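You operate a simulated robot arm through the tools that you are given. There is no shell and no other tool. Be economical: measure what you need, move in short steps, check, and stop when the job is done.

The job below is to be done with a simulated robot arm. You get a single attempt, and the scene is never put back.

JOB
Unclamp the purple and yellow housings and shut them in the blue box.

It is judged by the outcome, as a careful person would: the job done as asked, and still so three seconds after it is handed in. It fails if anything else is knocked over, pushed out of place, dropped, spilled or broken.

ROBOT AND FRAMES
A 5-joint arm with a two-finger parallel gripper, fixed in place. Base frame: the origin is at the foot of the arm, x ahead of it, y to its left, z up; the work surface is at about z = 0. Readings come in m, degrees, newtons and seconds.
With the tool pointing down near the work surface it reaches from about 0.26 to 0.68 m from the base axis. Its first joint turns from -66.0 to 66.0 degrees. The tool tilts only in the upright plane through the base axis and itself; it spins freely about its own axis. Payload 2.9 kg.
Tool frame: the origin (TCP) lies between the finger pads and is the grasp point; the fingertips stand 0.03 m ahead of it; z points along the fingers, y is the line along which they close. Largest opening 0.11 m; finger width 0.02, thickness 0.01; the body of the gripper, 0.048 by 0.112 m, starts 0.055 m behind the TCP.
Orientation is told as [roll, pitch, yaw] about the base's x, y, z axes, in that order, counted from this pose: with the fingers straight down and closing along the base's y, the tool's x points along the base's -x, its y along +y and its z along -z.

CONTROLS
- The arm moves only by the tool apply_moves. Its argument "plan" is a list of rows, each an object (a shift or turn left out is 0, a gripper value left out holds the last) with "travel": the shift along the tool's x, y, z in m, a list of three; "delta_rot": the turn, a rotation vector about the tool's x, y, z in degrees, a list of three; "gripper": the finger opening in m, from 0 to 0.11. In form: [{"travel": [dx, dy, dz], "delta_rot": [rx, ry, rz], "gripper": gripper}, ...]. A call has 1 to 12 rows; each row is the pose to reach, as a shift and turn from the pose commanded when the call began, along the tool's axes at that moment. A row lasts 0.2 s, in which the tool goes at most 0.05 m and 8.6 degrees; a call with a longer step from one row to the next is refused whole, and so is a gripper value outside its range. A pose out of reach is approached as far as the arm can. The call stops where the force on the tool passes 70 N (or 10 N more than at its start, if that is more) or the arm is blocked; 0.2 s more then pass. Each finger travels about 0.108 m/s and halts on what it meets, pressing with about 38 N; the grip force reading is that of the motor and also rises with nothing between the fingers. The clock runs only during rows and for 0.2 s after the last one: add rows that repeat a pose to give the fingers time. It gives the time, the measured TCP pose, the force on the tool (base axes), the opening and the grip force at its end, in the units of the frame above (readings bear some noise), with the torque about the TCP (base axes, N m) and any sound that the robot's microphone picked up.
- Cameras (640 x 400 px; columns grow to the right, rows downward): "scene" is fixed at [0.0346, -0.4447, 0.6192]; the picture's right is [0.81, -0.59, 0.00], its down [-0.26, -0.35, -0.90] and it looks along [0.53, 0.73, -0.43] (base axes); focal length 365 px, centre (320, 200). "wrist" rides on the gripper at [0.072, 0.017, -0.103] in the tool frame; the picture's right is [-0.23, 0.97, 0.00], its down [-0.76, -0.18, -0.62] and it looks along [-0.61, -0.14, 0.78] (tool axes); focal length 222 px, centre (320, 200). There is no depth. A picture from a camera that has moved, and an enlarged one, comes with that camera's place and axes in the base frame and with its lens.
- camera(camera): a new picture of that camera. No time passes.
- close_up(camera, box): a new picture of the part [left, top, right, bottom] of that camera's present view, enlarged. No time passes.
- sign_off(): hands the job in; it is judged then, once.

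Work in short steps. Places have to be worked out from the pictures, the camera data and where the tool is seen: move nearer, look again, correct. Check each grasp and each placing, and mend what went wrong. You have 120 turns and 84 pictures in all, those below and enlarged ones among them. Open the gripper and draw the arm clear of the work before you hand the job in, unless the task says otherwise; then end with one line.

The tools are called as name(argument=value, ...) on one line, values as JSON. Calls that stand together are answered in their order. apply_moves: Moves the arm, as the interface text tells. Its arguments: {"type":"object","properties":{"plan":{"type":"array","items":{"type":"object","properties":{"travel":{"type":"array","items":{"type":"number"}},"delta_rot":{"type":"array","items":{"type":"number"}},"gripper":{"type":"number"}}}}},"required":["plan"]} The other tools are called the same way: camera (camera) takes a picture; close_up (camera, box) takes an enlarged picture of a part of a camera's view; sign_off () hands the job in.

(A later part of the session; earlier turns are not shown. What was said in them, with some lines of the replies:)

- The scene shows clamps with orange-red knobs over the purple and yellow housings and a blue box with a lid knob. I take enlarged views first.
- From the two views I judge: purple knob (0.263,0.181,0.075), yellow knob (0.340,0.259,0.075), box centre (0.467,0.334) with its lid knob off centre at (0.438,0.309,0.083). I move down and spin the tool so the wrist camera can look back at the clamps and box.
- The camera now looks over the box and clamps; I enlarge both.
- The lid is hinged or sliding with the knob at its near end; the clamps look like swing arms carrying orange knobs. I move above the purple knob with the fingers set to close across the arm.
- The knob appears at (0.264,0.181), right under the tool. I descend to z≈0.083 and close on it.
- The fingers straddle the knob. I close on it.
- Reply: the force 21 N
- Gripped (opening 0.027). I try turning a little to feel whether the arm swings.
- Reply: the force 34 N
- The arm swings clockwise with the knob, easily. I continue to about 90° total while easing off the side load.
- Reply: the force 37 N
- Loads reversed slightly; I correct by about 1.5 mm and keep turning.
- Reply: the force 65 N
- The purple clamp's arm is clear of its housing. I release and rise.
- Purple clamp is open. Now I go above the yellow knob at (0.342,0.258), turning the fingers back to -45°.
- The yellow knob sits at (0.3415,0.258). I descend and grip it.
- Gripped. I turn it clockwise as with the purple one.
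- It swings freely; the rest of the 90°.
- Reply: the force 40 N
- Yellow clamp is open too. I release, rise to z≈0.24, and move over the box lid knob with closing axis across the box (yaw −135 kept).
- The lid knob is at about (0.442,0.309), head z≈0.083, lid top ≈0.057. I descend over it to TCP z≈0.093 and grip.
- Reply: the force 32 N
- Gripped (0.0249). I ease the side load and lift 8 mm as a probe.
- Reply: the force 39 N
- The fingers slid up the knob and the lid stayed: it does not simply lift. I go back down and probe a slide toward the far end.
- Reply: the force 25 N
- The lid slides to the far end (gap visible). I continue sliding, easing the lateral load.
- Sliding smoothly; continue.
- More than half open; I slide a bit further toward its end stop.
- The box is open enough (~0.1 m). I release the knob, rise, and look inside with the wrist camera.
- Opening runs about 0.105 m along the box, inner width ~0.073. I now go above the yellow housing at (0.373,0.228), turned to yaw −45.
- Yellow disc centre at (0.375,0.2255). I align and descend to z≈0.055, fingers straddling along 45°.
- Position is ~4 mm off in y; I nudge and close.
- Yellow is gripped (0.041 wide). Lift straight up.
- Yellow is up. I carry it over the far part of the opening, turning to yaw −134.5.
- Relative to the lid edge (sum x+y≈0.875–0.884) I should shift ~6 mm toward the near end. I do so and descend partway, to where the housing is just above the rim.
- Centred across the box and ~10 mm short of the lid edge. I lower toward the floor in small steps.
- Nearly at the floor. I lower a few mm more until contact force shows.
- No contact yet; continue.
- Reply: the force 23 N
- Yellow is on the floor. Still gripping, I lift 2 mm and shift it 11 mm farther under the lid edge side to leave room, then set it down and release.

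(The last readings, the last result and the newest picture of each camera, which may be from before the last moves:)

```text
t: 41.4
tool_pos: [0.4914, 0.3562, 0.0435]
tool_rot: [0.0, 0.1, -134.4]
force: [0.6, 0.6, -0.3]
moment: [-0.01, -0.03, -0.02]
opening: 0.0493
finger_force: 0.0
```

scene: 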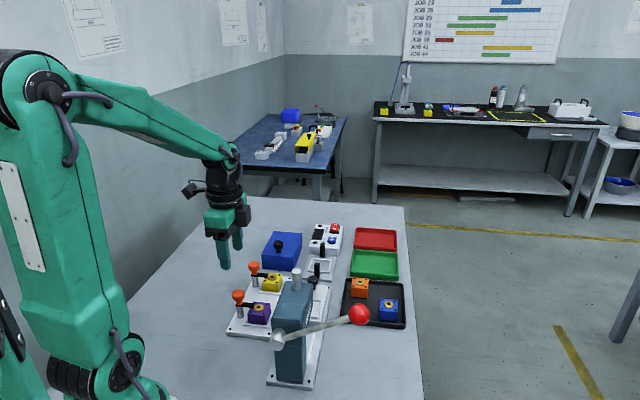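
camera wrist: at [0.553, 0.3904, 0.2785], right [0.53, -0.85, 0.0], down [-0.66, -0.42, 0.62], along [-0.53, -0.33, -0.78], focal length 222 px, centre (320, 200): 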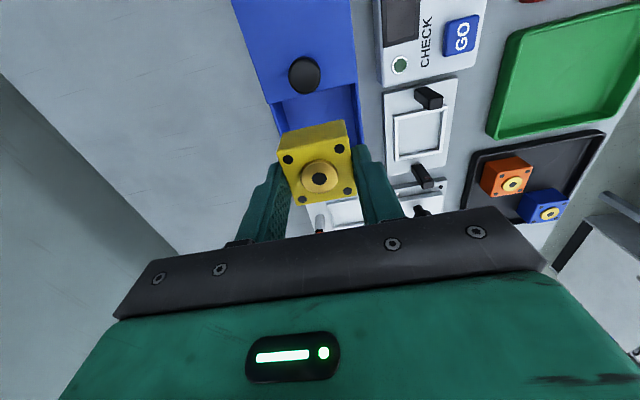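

Released without side load. I rise straight up.

apply_moves(plan=[{"travel": [0, 0, -0.02]}, {"travel": [0, 0, -0.05]}, {"travel": [0, 0, -0.09]}, {"travel": [0, 0, -0.13]}, {"travel": [0, 0, -0.16]}])

close_up(camera="wrist", box=[220, 30, 420, 240])

close_up(camera="scene", box=[240, 190, 330, 280])

```text
t: 42.6
tool_pos: [0.49, 0.3597, 0.2042]
tool_rot: [0.1, 0.1, -134.4]
force: [0.2, -0.2, -0.1]
moment: [0.02, 0.0, -0.02]
opening: 0.0492
finger_force: 0.1
```

```text
1.90 times, centred on (320, 135) of wrist
camera zoom: at [0.5526, 0.398, 0.3086], right [0.54, -0.84, 0.0], down [-0.66, -0.42, 0.62], along [-0.53, -0.33, -0.78], focal length 423 px, centre (320, 324)
```

zoom: 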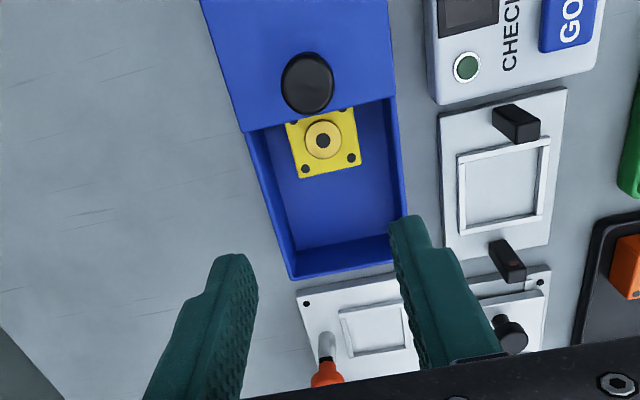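

```text
4.44 times, centred on (285, 235) of scene
camera zoom: at [0.0346, -0.4447, 0.6192], right [0.81, -0.59, 0.0], down [-0.26, -0.35, -0.9], along [0.53, 0.73, -0.43], focal length 1623 px, centre (476, 44)
```

zoom: 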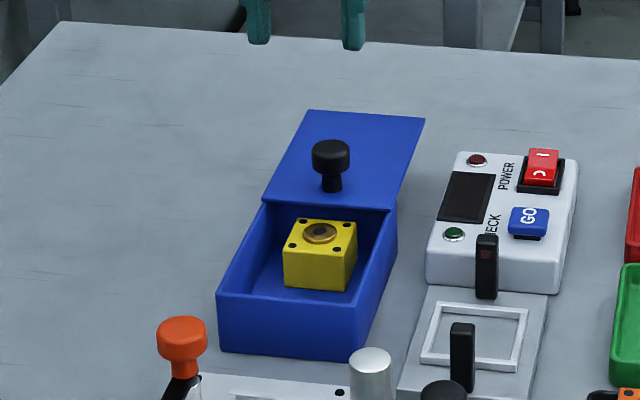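

Yellow is well placed. Next I go above the purple housing at (0.296,0.150), yaw −45.

apply_moves(plan=[{"travel": [-0.02, 0, 0], "delta_rot": [0, 0, -7.5], "gripper": 0.07}, {"travel": [-0.045, 0, 0], "delta_rot": [0, 0, -15]}, {"travel": [-0.07, 0.001, 0], "delta_rot": [0, 0, -22.5]}, {"travel": [-0.095, 0.001, 0], "delta_rot": [0, 0, -30]}, {"travel": [-0.12, 0.002, 0], "delta_rot": [0, 0, -37.5]}, {"travel": [-0.145, 0.002, 0], "delta_rot": [0, 0, -45]}, {"travel": [-0.17, 0.003, 0], "delta_rot": [0, 0, -52.5]}, {"travel": [-0.195, 0.004, 0], "delta_rot": [0, 0, -60]}, {"travel": [-0.22, 0.005, 0], "delta_rot": [0, 0, -67.5]}, {"travel": [-0.245, 0.006, 0], "delta_rot": [0, 0, -75]}, {"travel": [-0.27, 0.006, 0], "delta_rot": [0, 0, -82.5]}, {"travel": [-0.285, 0.0064, 0], "delta_rot": [0, 0, -90]}])

close_up(camera="wrist", box=[220, 30, 480, 190])

```text
t: 45.2
tool_pos: [0.296, 0.1478, 0.2052]
tool_rot: [0.1, 0.1, -44.3]
force: [0.5, 0.1, 0.3]
moment: [-0.03, -0.02, -0.02]
opening: 0.07
finger_force: 0.1
```

```text
2.46 times, centred on (350, 110) of wrist
camera zoom: at [0.2558, 0.21, 0.309], right [0.84, 0.54, 0.0], down [0.42, -0.66, 0.62], along [0.33, -0.53, -0.78], focal length 547 px, centre (246, 422)
```

zoom: 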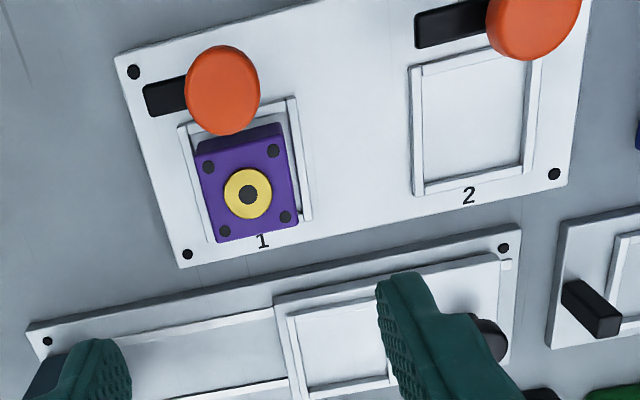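

Purple centre at (0.2947,0.1476); the press head is ~0.06 m off to the side, which clears. Descend in stages.

apply_moves(plan=[{"travel": [0.0008, -0.001, 0.04]}, {"travel": [0.0008, -0.001, 0.08]}, {"travel": [0.0008, -0.001, 0.1]}, {"travel": [0.0008, -0.001, 0.1]}])

close_up(camera="scene", box=[190, 220, 350, 350])

camera(camera="wrist")

```text
t: 46.2
tool_pos: [0.2953, 0.1494, 0.1039]
tool_rot: [0.0, 0.0, -44.5]
force: [0.9, 0.0, -0.7]
moment: [0.01, 0.0, -0.01]
opening: 0.0701
finger_force: 0.1
```

```text
3.08 times, centred on (270, 285) of scene
camera zoom: at [0.0346, -0.4447, 0.6192], right [0.81, -0.59, 0.0], down [-0.26, -0.35, -0.9], along [0.53, 0.73, -0.43], focal length 1124 px, centre (474, -62)
```

zoom: 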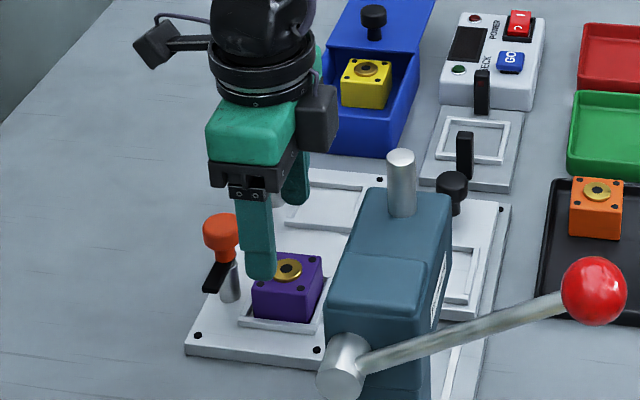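

```text
42 pictures are left
camera wrist: at [0.2557, 0.2114, 0.2071], right [0.84, 0.54, 0.0], down [0.42, -0.66, 0.62], along [0.33, -0.53, -0.78], focal length 222 px, centre (320, 200)
```

wrist: 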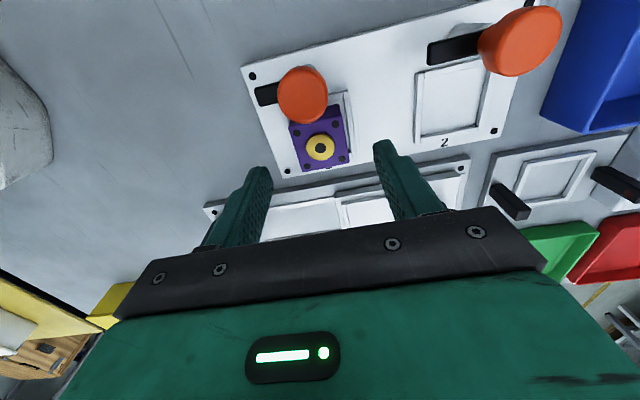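

Aligned (disc at 0.2953,0.1486). Descend and grip.

apply_moves(plan=[{"travel": [0, 0, 0.02]}, {"travel": [0, 0, 0.04]}, {"travel": [0, 0, 0.051]}, {"travel": [0, 0, 0.051]}, {"travel": [0, 0, 0.051], "gripper": 0.03}, {"travel": [0, 0, 0.051]}, {"travel": [0, 0, 0.051]}])

```text
t: 47.8
tool_pos: [0.294, 0.1485, 0.0517]
tool_rot: [0.0, 0.0, -44.5]
force: [1.0, 0.0, 0.0]
moment: [-0.02, 0.04, 0.0]
opening: 0.0414
finger_force: 38.1
```

Gripped at 0.041. Lift.

apply_moves(plan=[{"travel": [0, 0, -0.02]}, {"travel": [0, 0, -0.05]}, {"travel": [0, 0, -0.09]}, {"travel": [0, 0, -0.125]}])

close_up(camera="scene", box=[190, 200, 350, 340])

```text
t: 48.8
tool_pos: [0.2948, 0.1491, 0.1777]
tool_rot: [0.0, 0.0, -44.5]
force: [0.3, 0.2, -1.3]
moment: [0.02, 0.0, -0.02]
opening: 0.0411
finger_force: 38.2
```

```text
2.86 times, centred on (270, 270) of scene
camera zoom: at [0.0346, -0.4447, 0.6192], right [0.81, -0.59, 0.0], down [-0.26, -0.35, -0.9], along [0.53, 0.73, -0.43], focal length 1043 px, centre (463, 0)
```

zoom: 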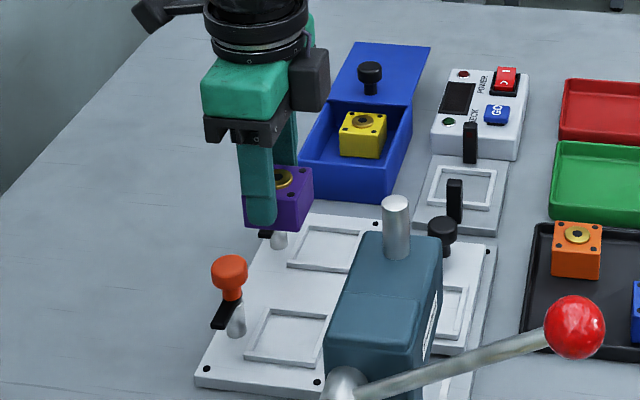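

Purple is up. Carry it over the near part of the box opening, target (0.458,0.323), yaw −134.5.

apply_moves(plan=[{"travel": [0, 0.02, 0], "delta_rot": [0, 0, 7.5]}, {"travel": [0.001, 0.04, 0], "delta_rot": [0, 0, 15]}, {"travel": [0.001, 0.06, 0], "delta_rot": [0, 0, 22.5]}, {"travel": [0.002, 0.08, 0], "delta_rot": [0, 0, 30]}, {"travel": [0.002, 0.1, 0], "delta_rot": [0, 0, 37.5]}, {"travel": [0.003, 0.12, 0], "delta_rot": [0, 0, 45]}, {"travel": [0.003, 0.14, 0], "delta_rot": [0, 0, 52.5]}, {"travel": [0.004, 0.16, 0], "delta_rot": [0, 0, 60]}, {"travel": [0.005, 0.18, 0], "delta_rot": [0, 0, 67.5]}, {"travel": [0.005, 0.2, 0], "delta_rot": [0, 0, 75]}, {"travel": [0.006, 0.22, 0], "delta_rot": [0, 0, 82.5]}, {"travel": [0.0059, 0.2385, 0], "delta_rot": [0, 0, 90]}])

apply_moves(plan=[{"travel": [0, 0, 0.035]}, {"travel": [0, 0, 0.065]}, {"travel": [0, 0, 0.065]}])

close_up(camera="wrist", box=[220, 30, 420, 240])

close_up(camera="scene", box=[240, 190, 330, 280])

```text
t: 51.4
tool_pos: [0.4568, 0.3238, 0.1772]
tool_rot: [0.0, 0.0, -134.6]
force: [-0.1, 0.4, -1.3]
moment: [-0.04, -0.01, -0.01]
opening: 0.0414
finger_force: 38.2
```

```text
t: 52.2
tool_pos: [0.4574, 0.3218, 0.113]
tool_rot: [0.0, 0.0, -134.5]
force: [0.4, -0.1, -1.7]
moment: [-0.01, -0.02, 0.01]
opening: 0.0413
finger_force: 37.8
```

```text
1.90 times, centred on (320, 135) of wrist
camera zoom: at [0.5203, 0.3612, 0.2169], right [0.54, -0.84, 0.0], down [-0.66, -0.42, 0.62], along [-0.53, -0.33, -0.78], focal length 423 px, centre (320, 324)
```

zoom: 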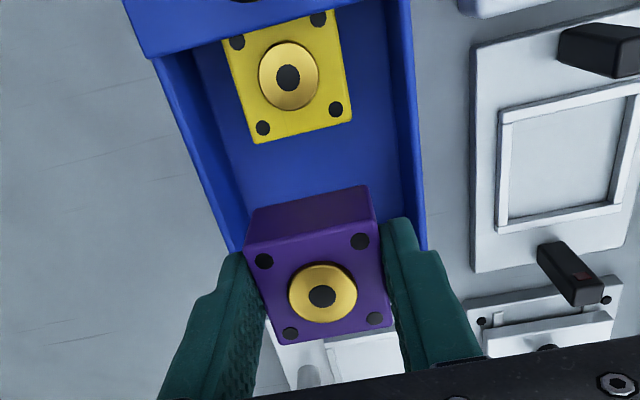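

```text
4.44 times, centred on (285, 235) of scene
camera zoom: at [0.0346, -0.4447, 0.6192], right [0.81, -0.59, 0.0], down [-0.26, -0.35, -0.9], along [0.53, 0.73, -0.43], focal length 1623 px, centre (476, 44)
```

zoom: 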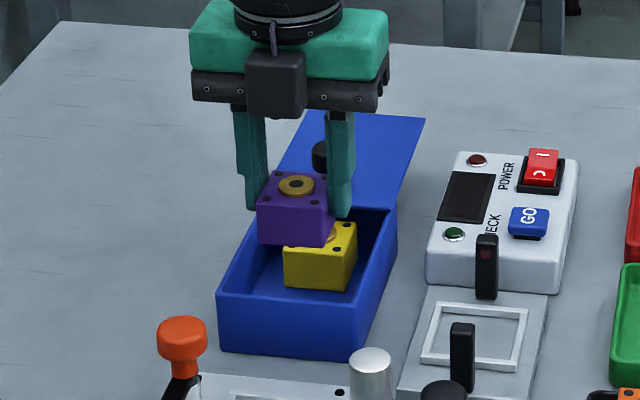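

Purple is centred with ~9 mm gaps on both sides. I lower it to just above the floor.

apply_moves(plan=[{"travel": [0, 0, 0.025]}, {"travel": [0, 0, 0.045]}, {"travel": [0, 0, 0.058]}, {"travel": [0, 0, 0.065]}])

close_up(camera="scene", box=[240, 190, 330, 280])

```text
t: 53.2
tool_pos: [0.4577, 0.3219, 0.0474]
tool_rot: [0.0, -0.1, -134.4]
force: [-0.1, 0.0, -1.5]
moment: [0.05, -0.02, -0.01]
opening: 0.0411
finger_force: 37.8
```

```text
4.44 times, centred on (285, 235) of scene
camera zoom: at [0.0346, -0.4447, 0.6192], right [0.81, -0.59, 0.0], down [-0.26, -0.35, -0.9], along [0.53, 0.73, -0.43], focal length 1623 px, centre (476, 44)
```

zoom: 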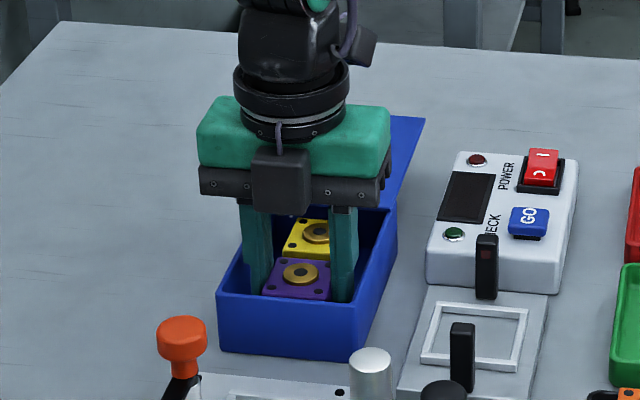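

Inside and level; I lower the last few mm, gently.

apply_moves(plan=[{"travel": [0, 0, 0.0015]}, {"travel": [0, 0, 0.003]}, {"travel": [0, 0, 0.004]}])

```text
t: 54.0
tool_pos: [0.4573, 0.3241, 0.0447]
tool_rot: [-0.1, 0.2, -134.5]
force: [-4.6, -3.3, 13.7]
moment: [-0.38, 0.42, 0.02]
opening: 0.041
finger_force: 37.8
```

Touching the floor (14 N). Release and rise.

apply_moves(plan=[{"travel": [0, 0, -0.001]}, {"travel": [0, 0, -0.001], "gripper": 0.049}, {"travel": [0, 0, -0.001]}, {"travel": [0, 0, -0.02]}, {"travel": [0, 0, -0.06]}, {"travel": [0, 0, -0.1]}, {"travel": [0, 0, -0.14]}])

close_up(camera="scene", box=[240, 190, 330, 280])

camera(camera="wrist")

```text
t: 55.6
tool_pos: [0.4565, 0.3233, 0.1864]
tool_rot: [0.0, -0.2, -134.4]
force: [-0.4, 0.8, -0.2]
moment: [0.01, -0.02, 0.01]
opening: 0.0489
finger_force: 0.0
```

```text
4.44 times, centred on (285, 235) of scene
camera zoom: at [0.0346, -0.4447, 0.6192], right [0.81, -0.59, 0.0], down [-0.26, -0.35, -0.9], along [0.53, 0.73, -0.43], focal length 1623 px, centre (476, 44)
```

zoom: 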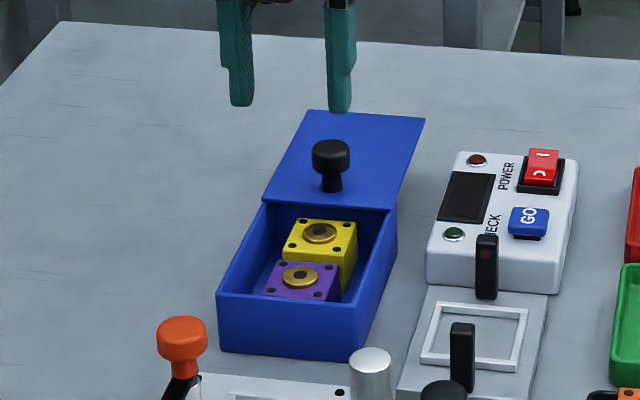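

```text
36 pictures are left
camera wrist: at [0.5198, 0.3627, 0.2899], right [0.54, -0.84, 0.0], down [-0.66, -0.42, 0.62], along [-0.53, -0.33, -0.78], focal length 222 px, centre (320, 200)
```

wrist: 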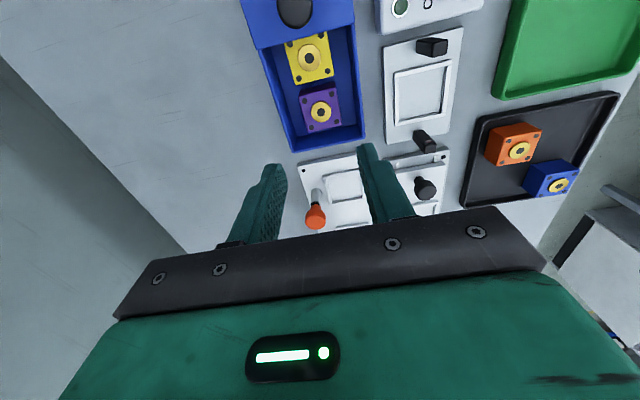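

Both are inside. I go back to the lid knob at (0.519,0.385), descend and grip.

apply_moves(plan=[{"travel": [0.03, 0, 0], "gripper": 0.06}, {"travel": [0.06, 0, 0]}, {"travel": [0.088, 0.0005, 0]}, {"travel": [0.088, 0.0005, 0]}, {"travel": [0.088, 0.0005, 0.04]}, {"travel": [0.088, 0.0005, 0.07]}, {"travel": [0.088, 0.0005, 0.093]}, {"travel": [0.088, 0.0005, 0.093]}])

close_up(camera="scene", box=[240, 180, 330, 270])

close_up(camera="wrist", box=[220, 60, 420, 260])

```text
t: 57.4
tool_pos: [0.5207, 0.3869, 0.0895]
tool_rot: [-0.1, 0.1, -134.5]
force: [0.0, 0.5, -0.2]
moment: [0.01, -0.01, -0.02]
opening: 0.0601
finger_force: 0.1
```

```text
4.44 times, centred on (285, 225) of scene
camera zoom: at [0.0346, -0.4447, 0.6192], right [0.81, -0.59, 0.0], down [-0.26, -0.35, -0.9], along [0.53, 0.73, -0.43], focal length 1623 px, centre (476, 89)
```

zoom: 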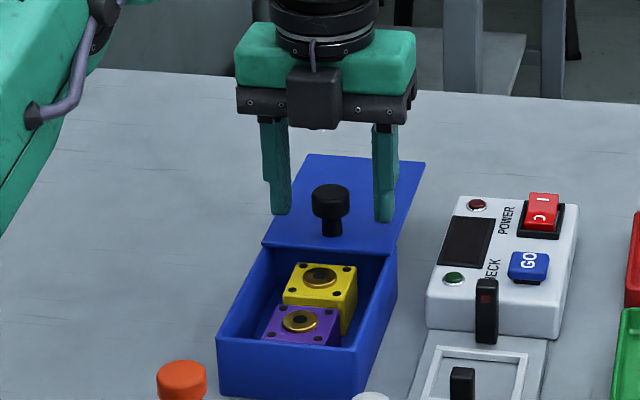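

```text
2.00 times, centred on (320, 160) of wrist
camera zoom: at [0.5834, 0.4253, 0.1933], right [0.54, -0.84, 0.0], down [-0.66, -0.42, 0.62], along [-0.53, -0.33, -0.78], focal length 444 px, centre (320, 280)
```

zoom: 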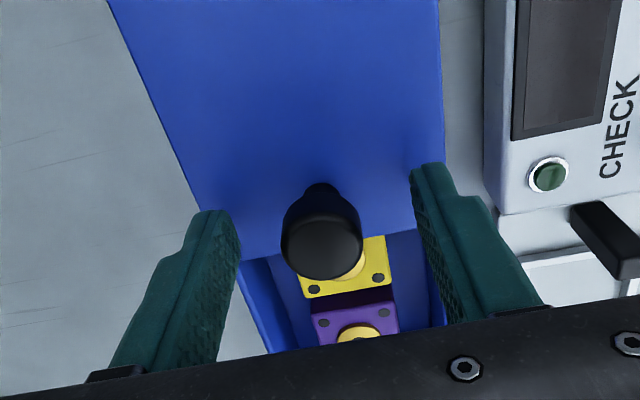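

Knob centred between the fingers. I grip and slide the lid back in stages.

apply_moves(plan=[{"travel": [-0.001, 0, -0.002], "gripper": 0.015}, {"travel": [-0.001, 0, -0.002]}, {"travel": [-0.001, 0, -0.002]}, {"travel": [-0.011, 0, -0.002]}, {"travel": [-0.021, 0, -0.002]}, {"travel": [-0.031, 0, -0.002]}, {"travel": [-0.041, 0, -0.002]}, {"travel": [-0.051, 0, -0.002]}])

close_up(camera="scene", box=[240, 190, 330, 280])

```text
t: 59.2
tool_pos: [0.4832, 0.3486, 0.0914]
tool_rot: [-0.1, -0.2, -134.5]
force: [3.5, -3.2, -20.9]
moment: [-0.12, 0.02, -0.17]
opening: 0.0243
finger_force: 45.2
```

```text
4.44 times, centred on (285, 235) of scene
camera zoom: at [0.0347, -0.4446, 0.6193], right [0.81, -0.59, 0.0], down [-0.26, -0.35, -0.9], along [0.53, 0.73, -0.43], focal length 1623 px, centre (476, 44)
```

zoom: 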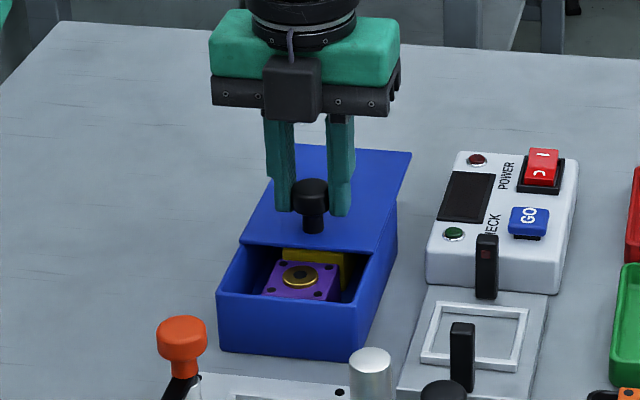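

Sliding freely; I continue toward the closed position.

apply_moves(plan=[{"travel": [-0.01, 0, 0.0005]}, {"travel": [-0.02, 0, 0.0005]}, {"travel": [-0.03, 0, 0.0005]}, {"travel": [-0.04, 0, 0.0005]}, {"travel": [-0.05, 0, 0.0005]}])

close_up(camera="scene", box=[240, 190, 330, 280])

```text
t: 60.4
tool_pos: [0.4481, 0.3149, 0.0902]
tool_rot: [0.0, -0.1, -134.4]
force: [-0.7, 0.4, -21.5]
moment: [0.15, -0.18, -0.13]
opening: 0.0245
finger_force: 45.3
```

```text
4.44 times, centred on (285, 235) of scene
camera zoom: at [0.0347, -0.4446, 0.6193], right [0.81, -0.59, 0.0], down [-0.26, -0.35, -0.9], along [0.53, 0.73, -0.43], focal length 1623 px, centre (476, 44)
```

zoom: 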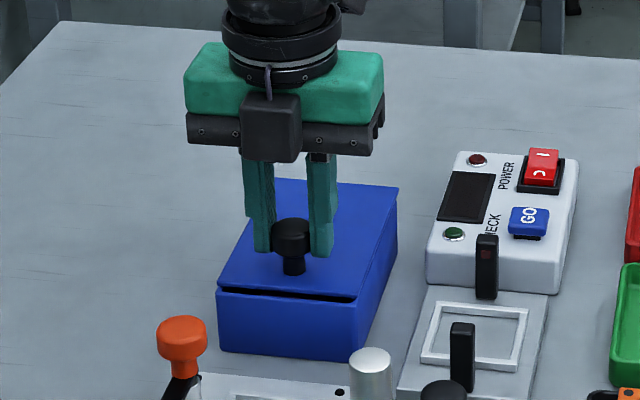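

A few mm of gap remain; I push on until the stop is felt.

apply_moves(plan=[{"travel": [-0.003, 0, 0]}, {"travel": [-0.006, 0, 0]}, {"travel": [-0.009, 0, 0]}, {"travel": [-0.011, 0, 0]}])

close_up(camera="scene", box=[240, 190, 330, 280])

```text
t: 61.4
tool_pos: [0.4424, 0.3084, 0.0935]
tool_rot: [0.1, 0.3, -134.4]
force: [7.0, 31.2, -26.9]
moment: [0.58, -0.24, -0.07]
opening: 0.0248
finger_force: 45.0
```

```text
4.44 times, centred on (285, 235) of scene
camera zoom: at [0.0348, -0.4446, 0.6193], right [0.81, -0.59, 0.0], down [-0.26, -0.35, -0.9], along [0.53, 0.73, -0.43], focal length 1623 px, centre (476, 44)
```

zoom: 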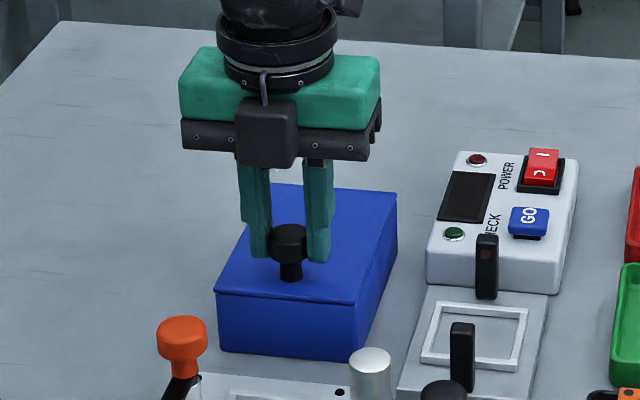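

The stop is reached and the gap is gone. I release, rise and check.

apply_moves(plan=[{"gripper": 0.06}, {"gripper": 0.06}, {"travel": [0, 0, -0.04]}, {"travel": [0, 0, -0.08]}, {"travel": [0, 0, -0.12]}, {"travel": [0, 0, -0.16]}, {"travel": [0, 0, -0.19]}])

close_up(camera="scene", box=[250, 220, 320, 280])

camera(camera="scene")

close_up(camera="wrist", box=[220, 0, 420, 200])

```text
t: 63.0
tool_pos: [0.4422, 0.3064, 0.2814]
tool_rot: [0.0, 0.0, -134.5]
force: [0.5, 0.3, 0.3]
moment: [0.03, 0.0, -0.03]
opening: 0.06
finger_force: 0.1
```

```text
6.67 times, centred on (285, 250) of scene
camera zoom: at [0.0346, -0.4447, 0.6192], right [0.81, -0.59, 0.0], down [-0.26, -0.35, -0.9], along [0.53, 0.73, -0.43], focal length 2435 px, centre (553, -133)
```

zoom: 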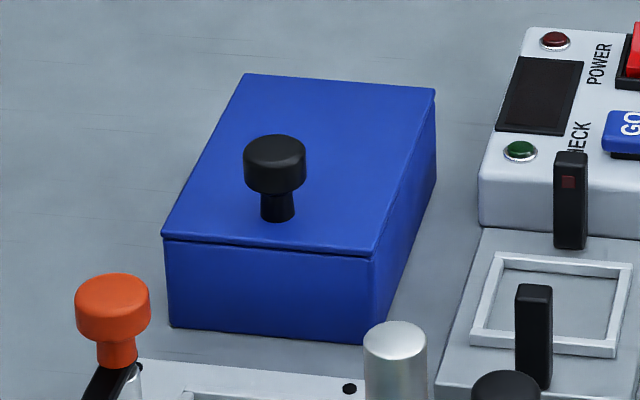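

```text
29 pictures are left
```

scene: 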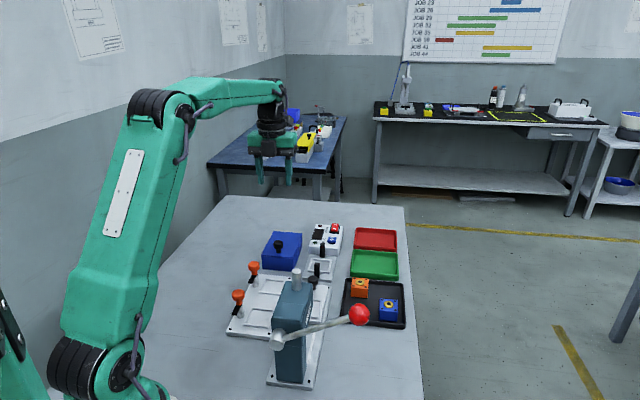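

```text
2.00 times, centred on (320, 100) of wrist
camera zoom: at [0.5046, 0.3452, 0.3859], right [0.54, -0.84, 0.0], down [-0.66, -0.42, 0.62], along [-0.53, -0.33, -0.78], focal length 444 px, centre (320, 400)
```

zoom: 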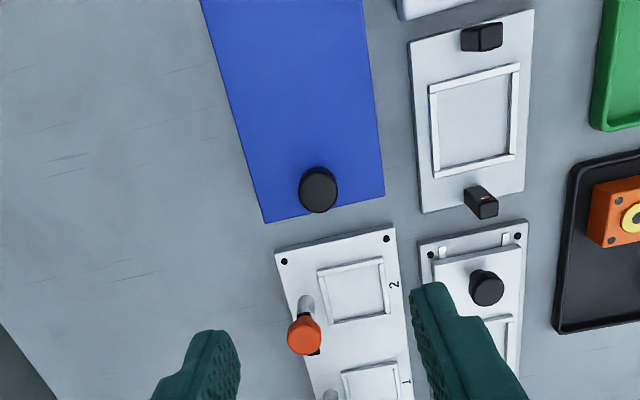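

The lid is shut exactly as at the start, both nests are empty, nothing else has moved, and the gripper is open and clear. I hand in.

sign_off()

```text
The job is handed in.
```

I swung both clamps clear, put the purple and yellow housings in the blue box and slid its lid shut. The final pictures show the lid back in its starting position and nothing else out of place. The job is handed in.
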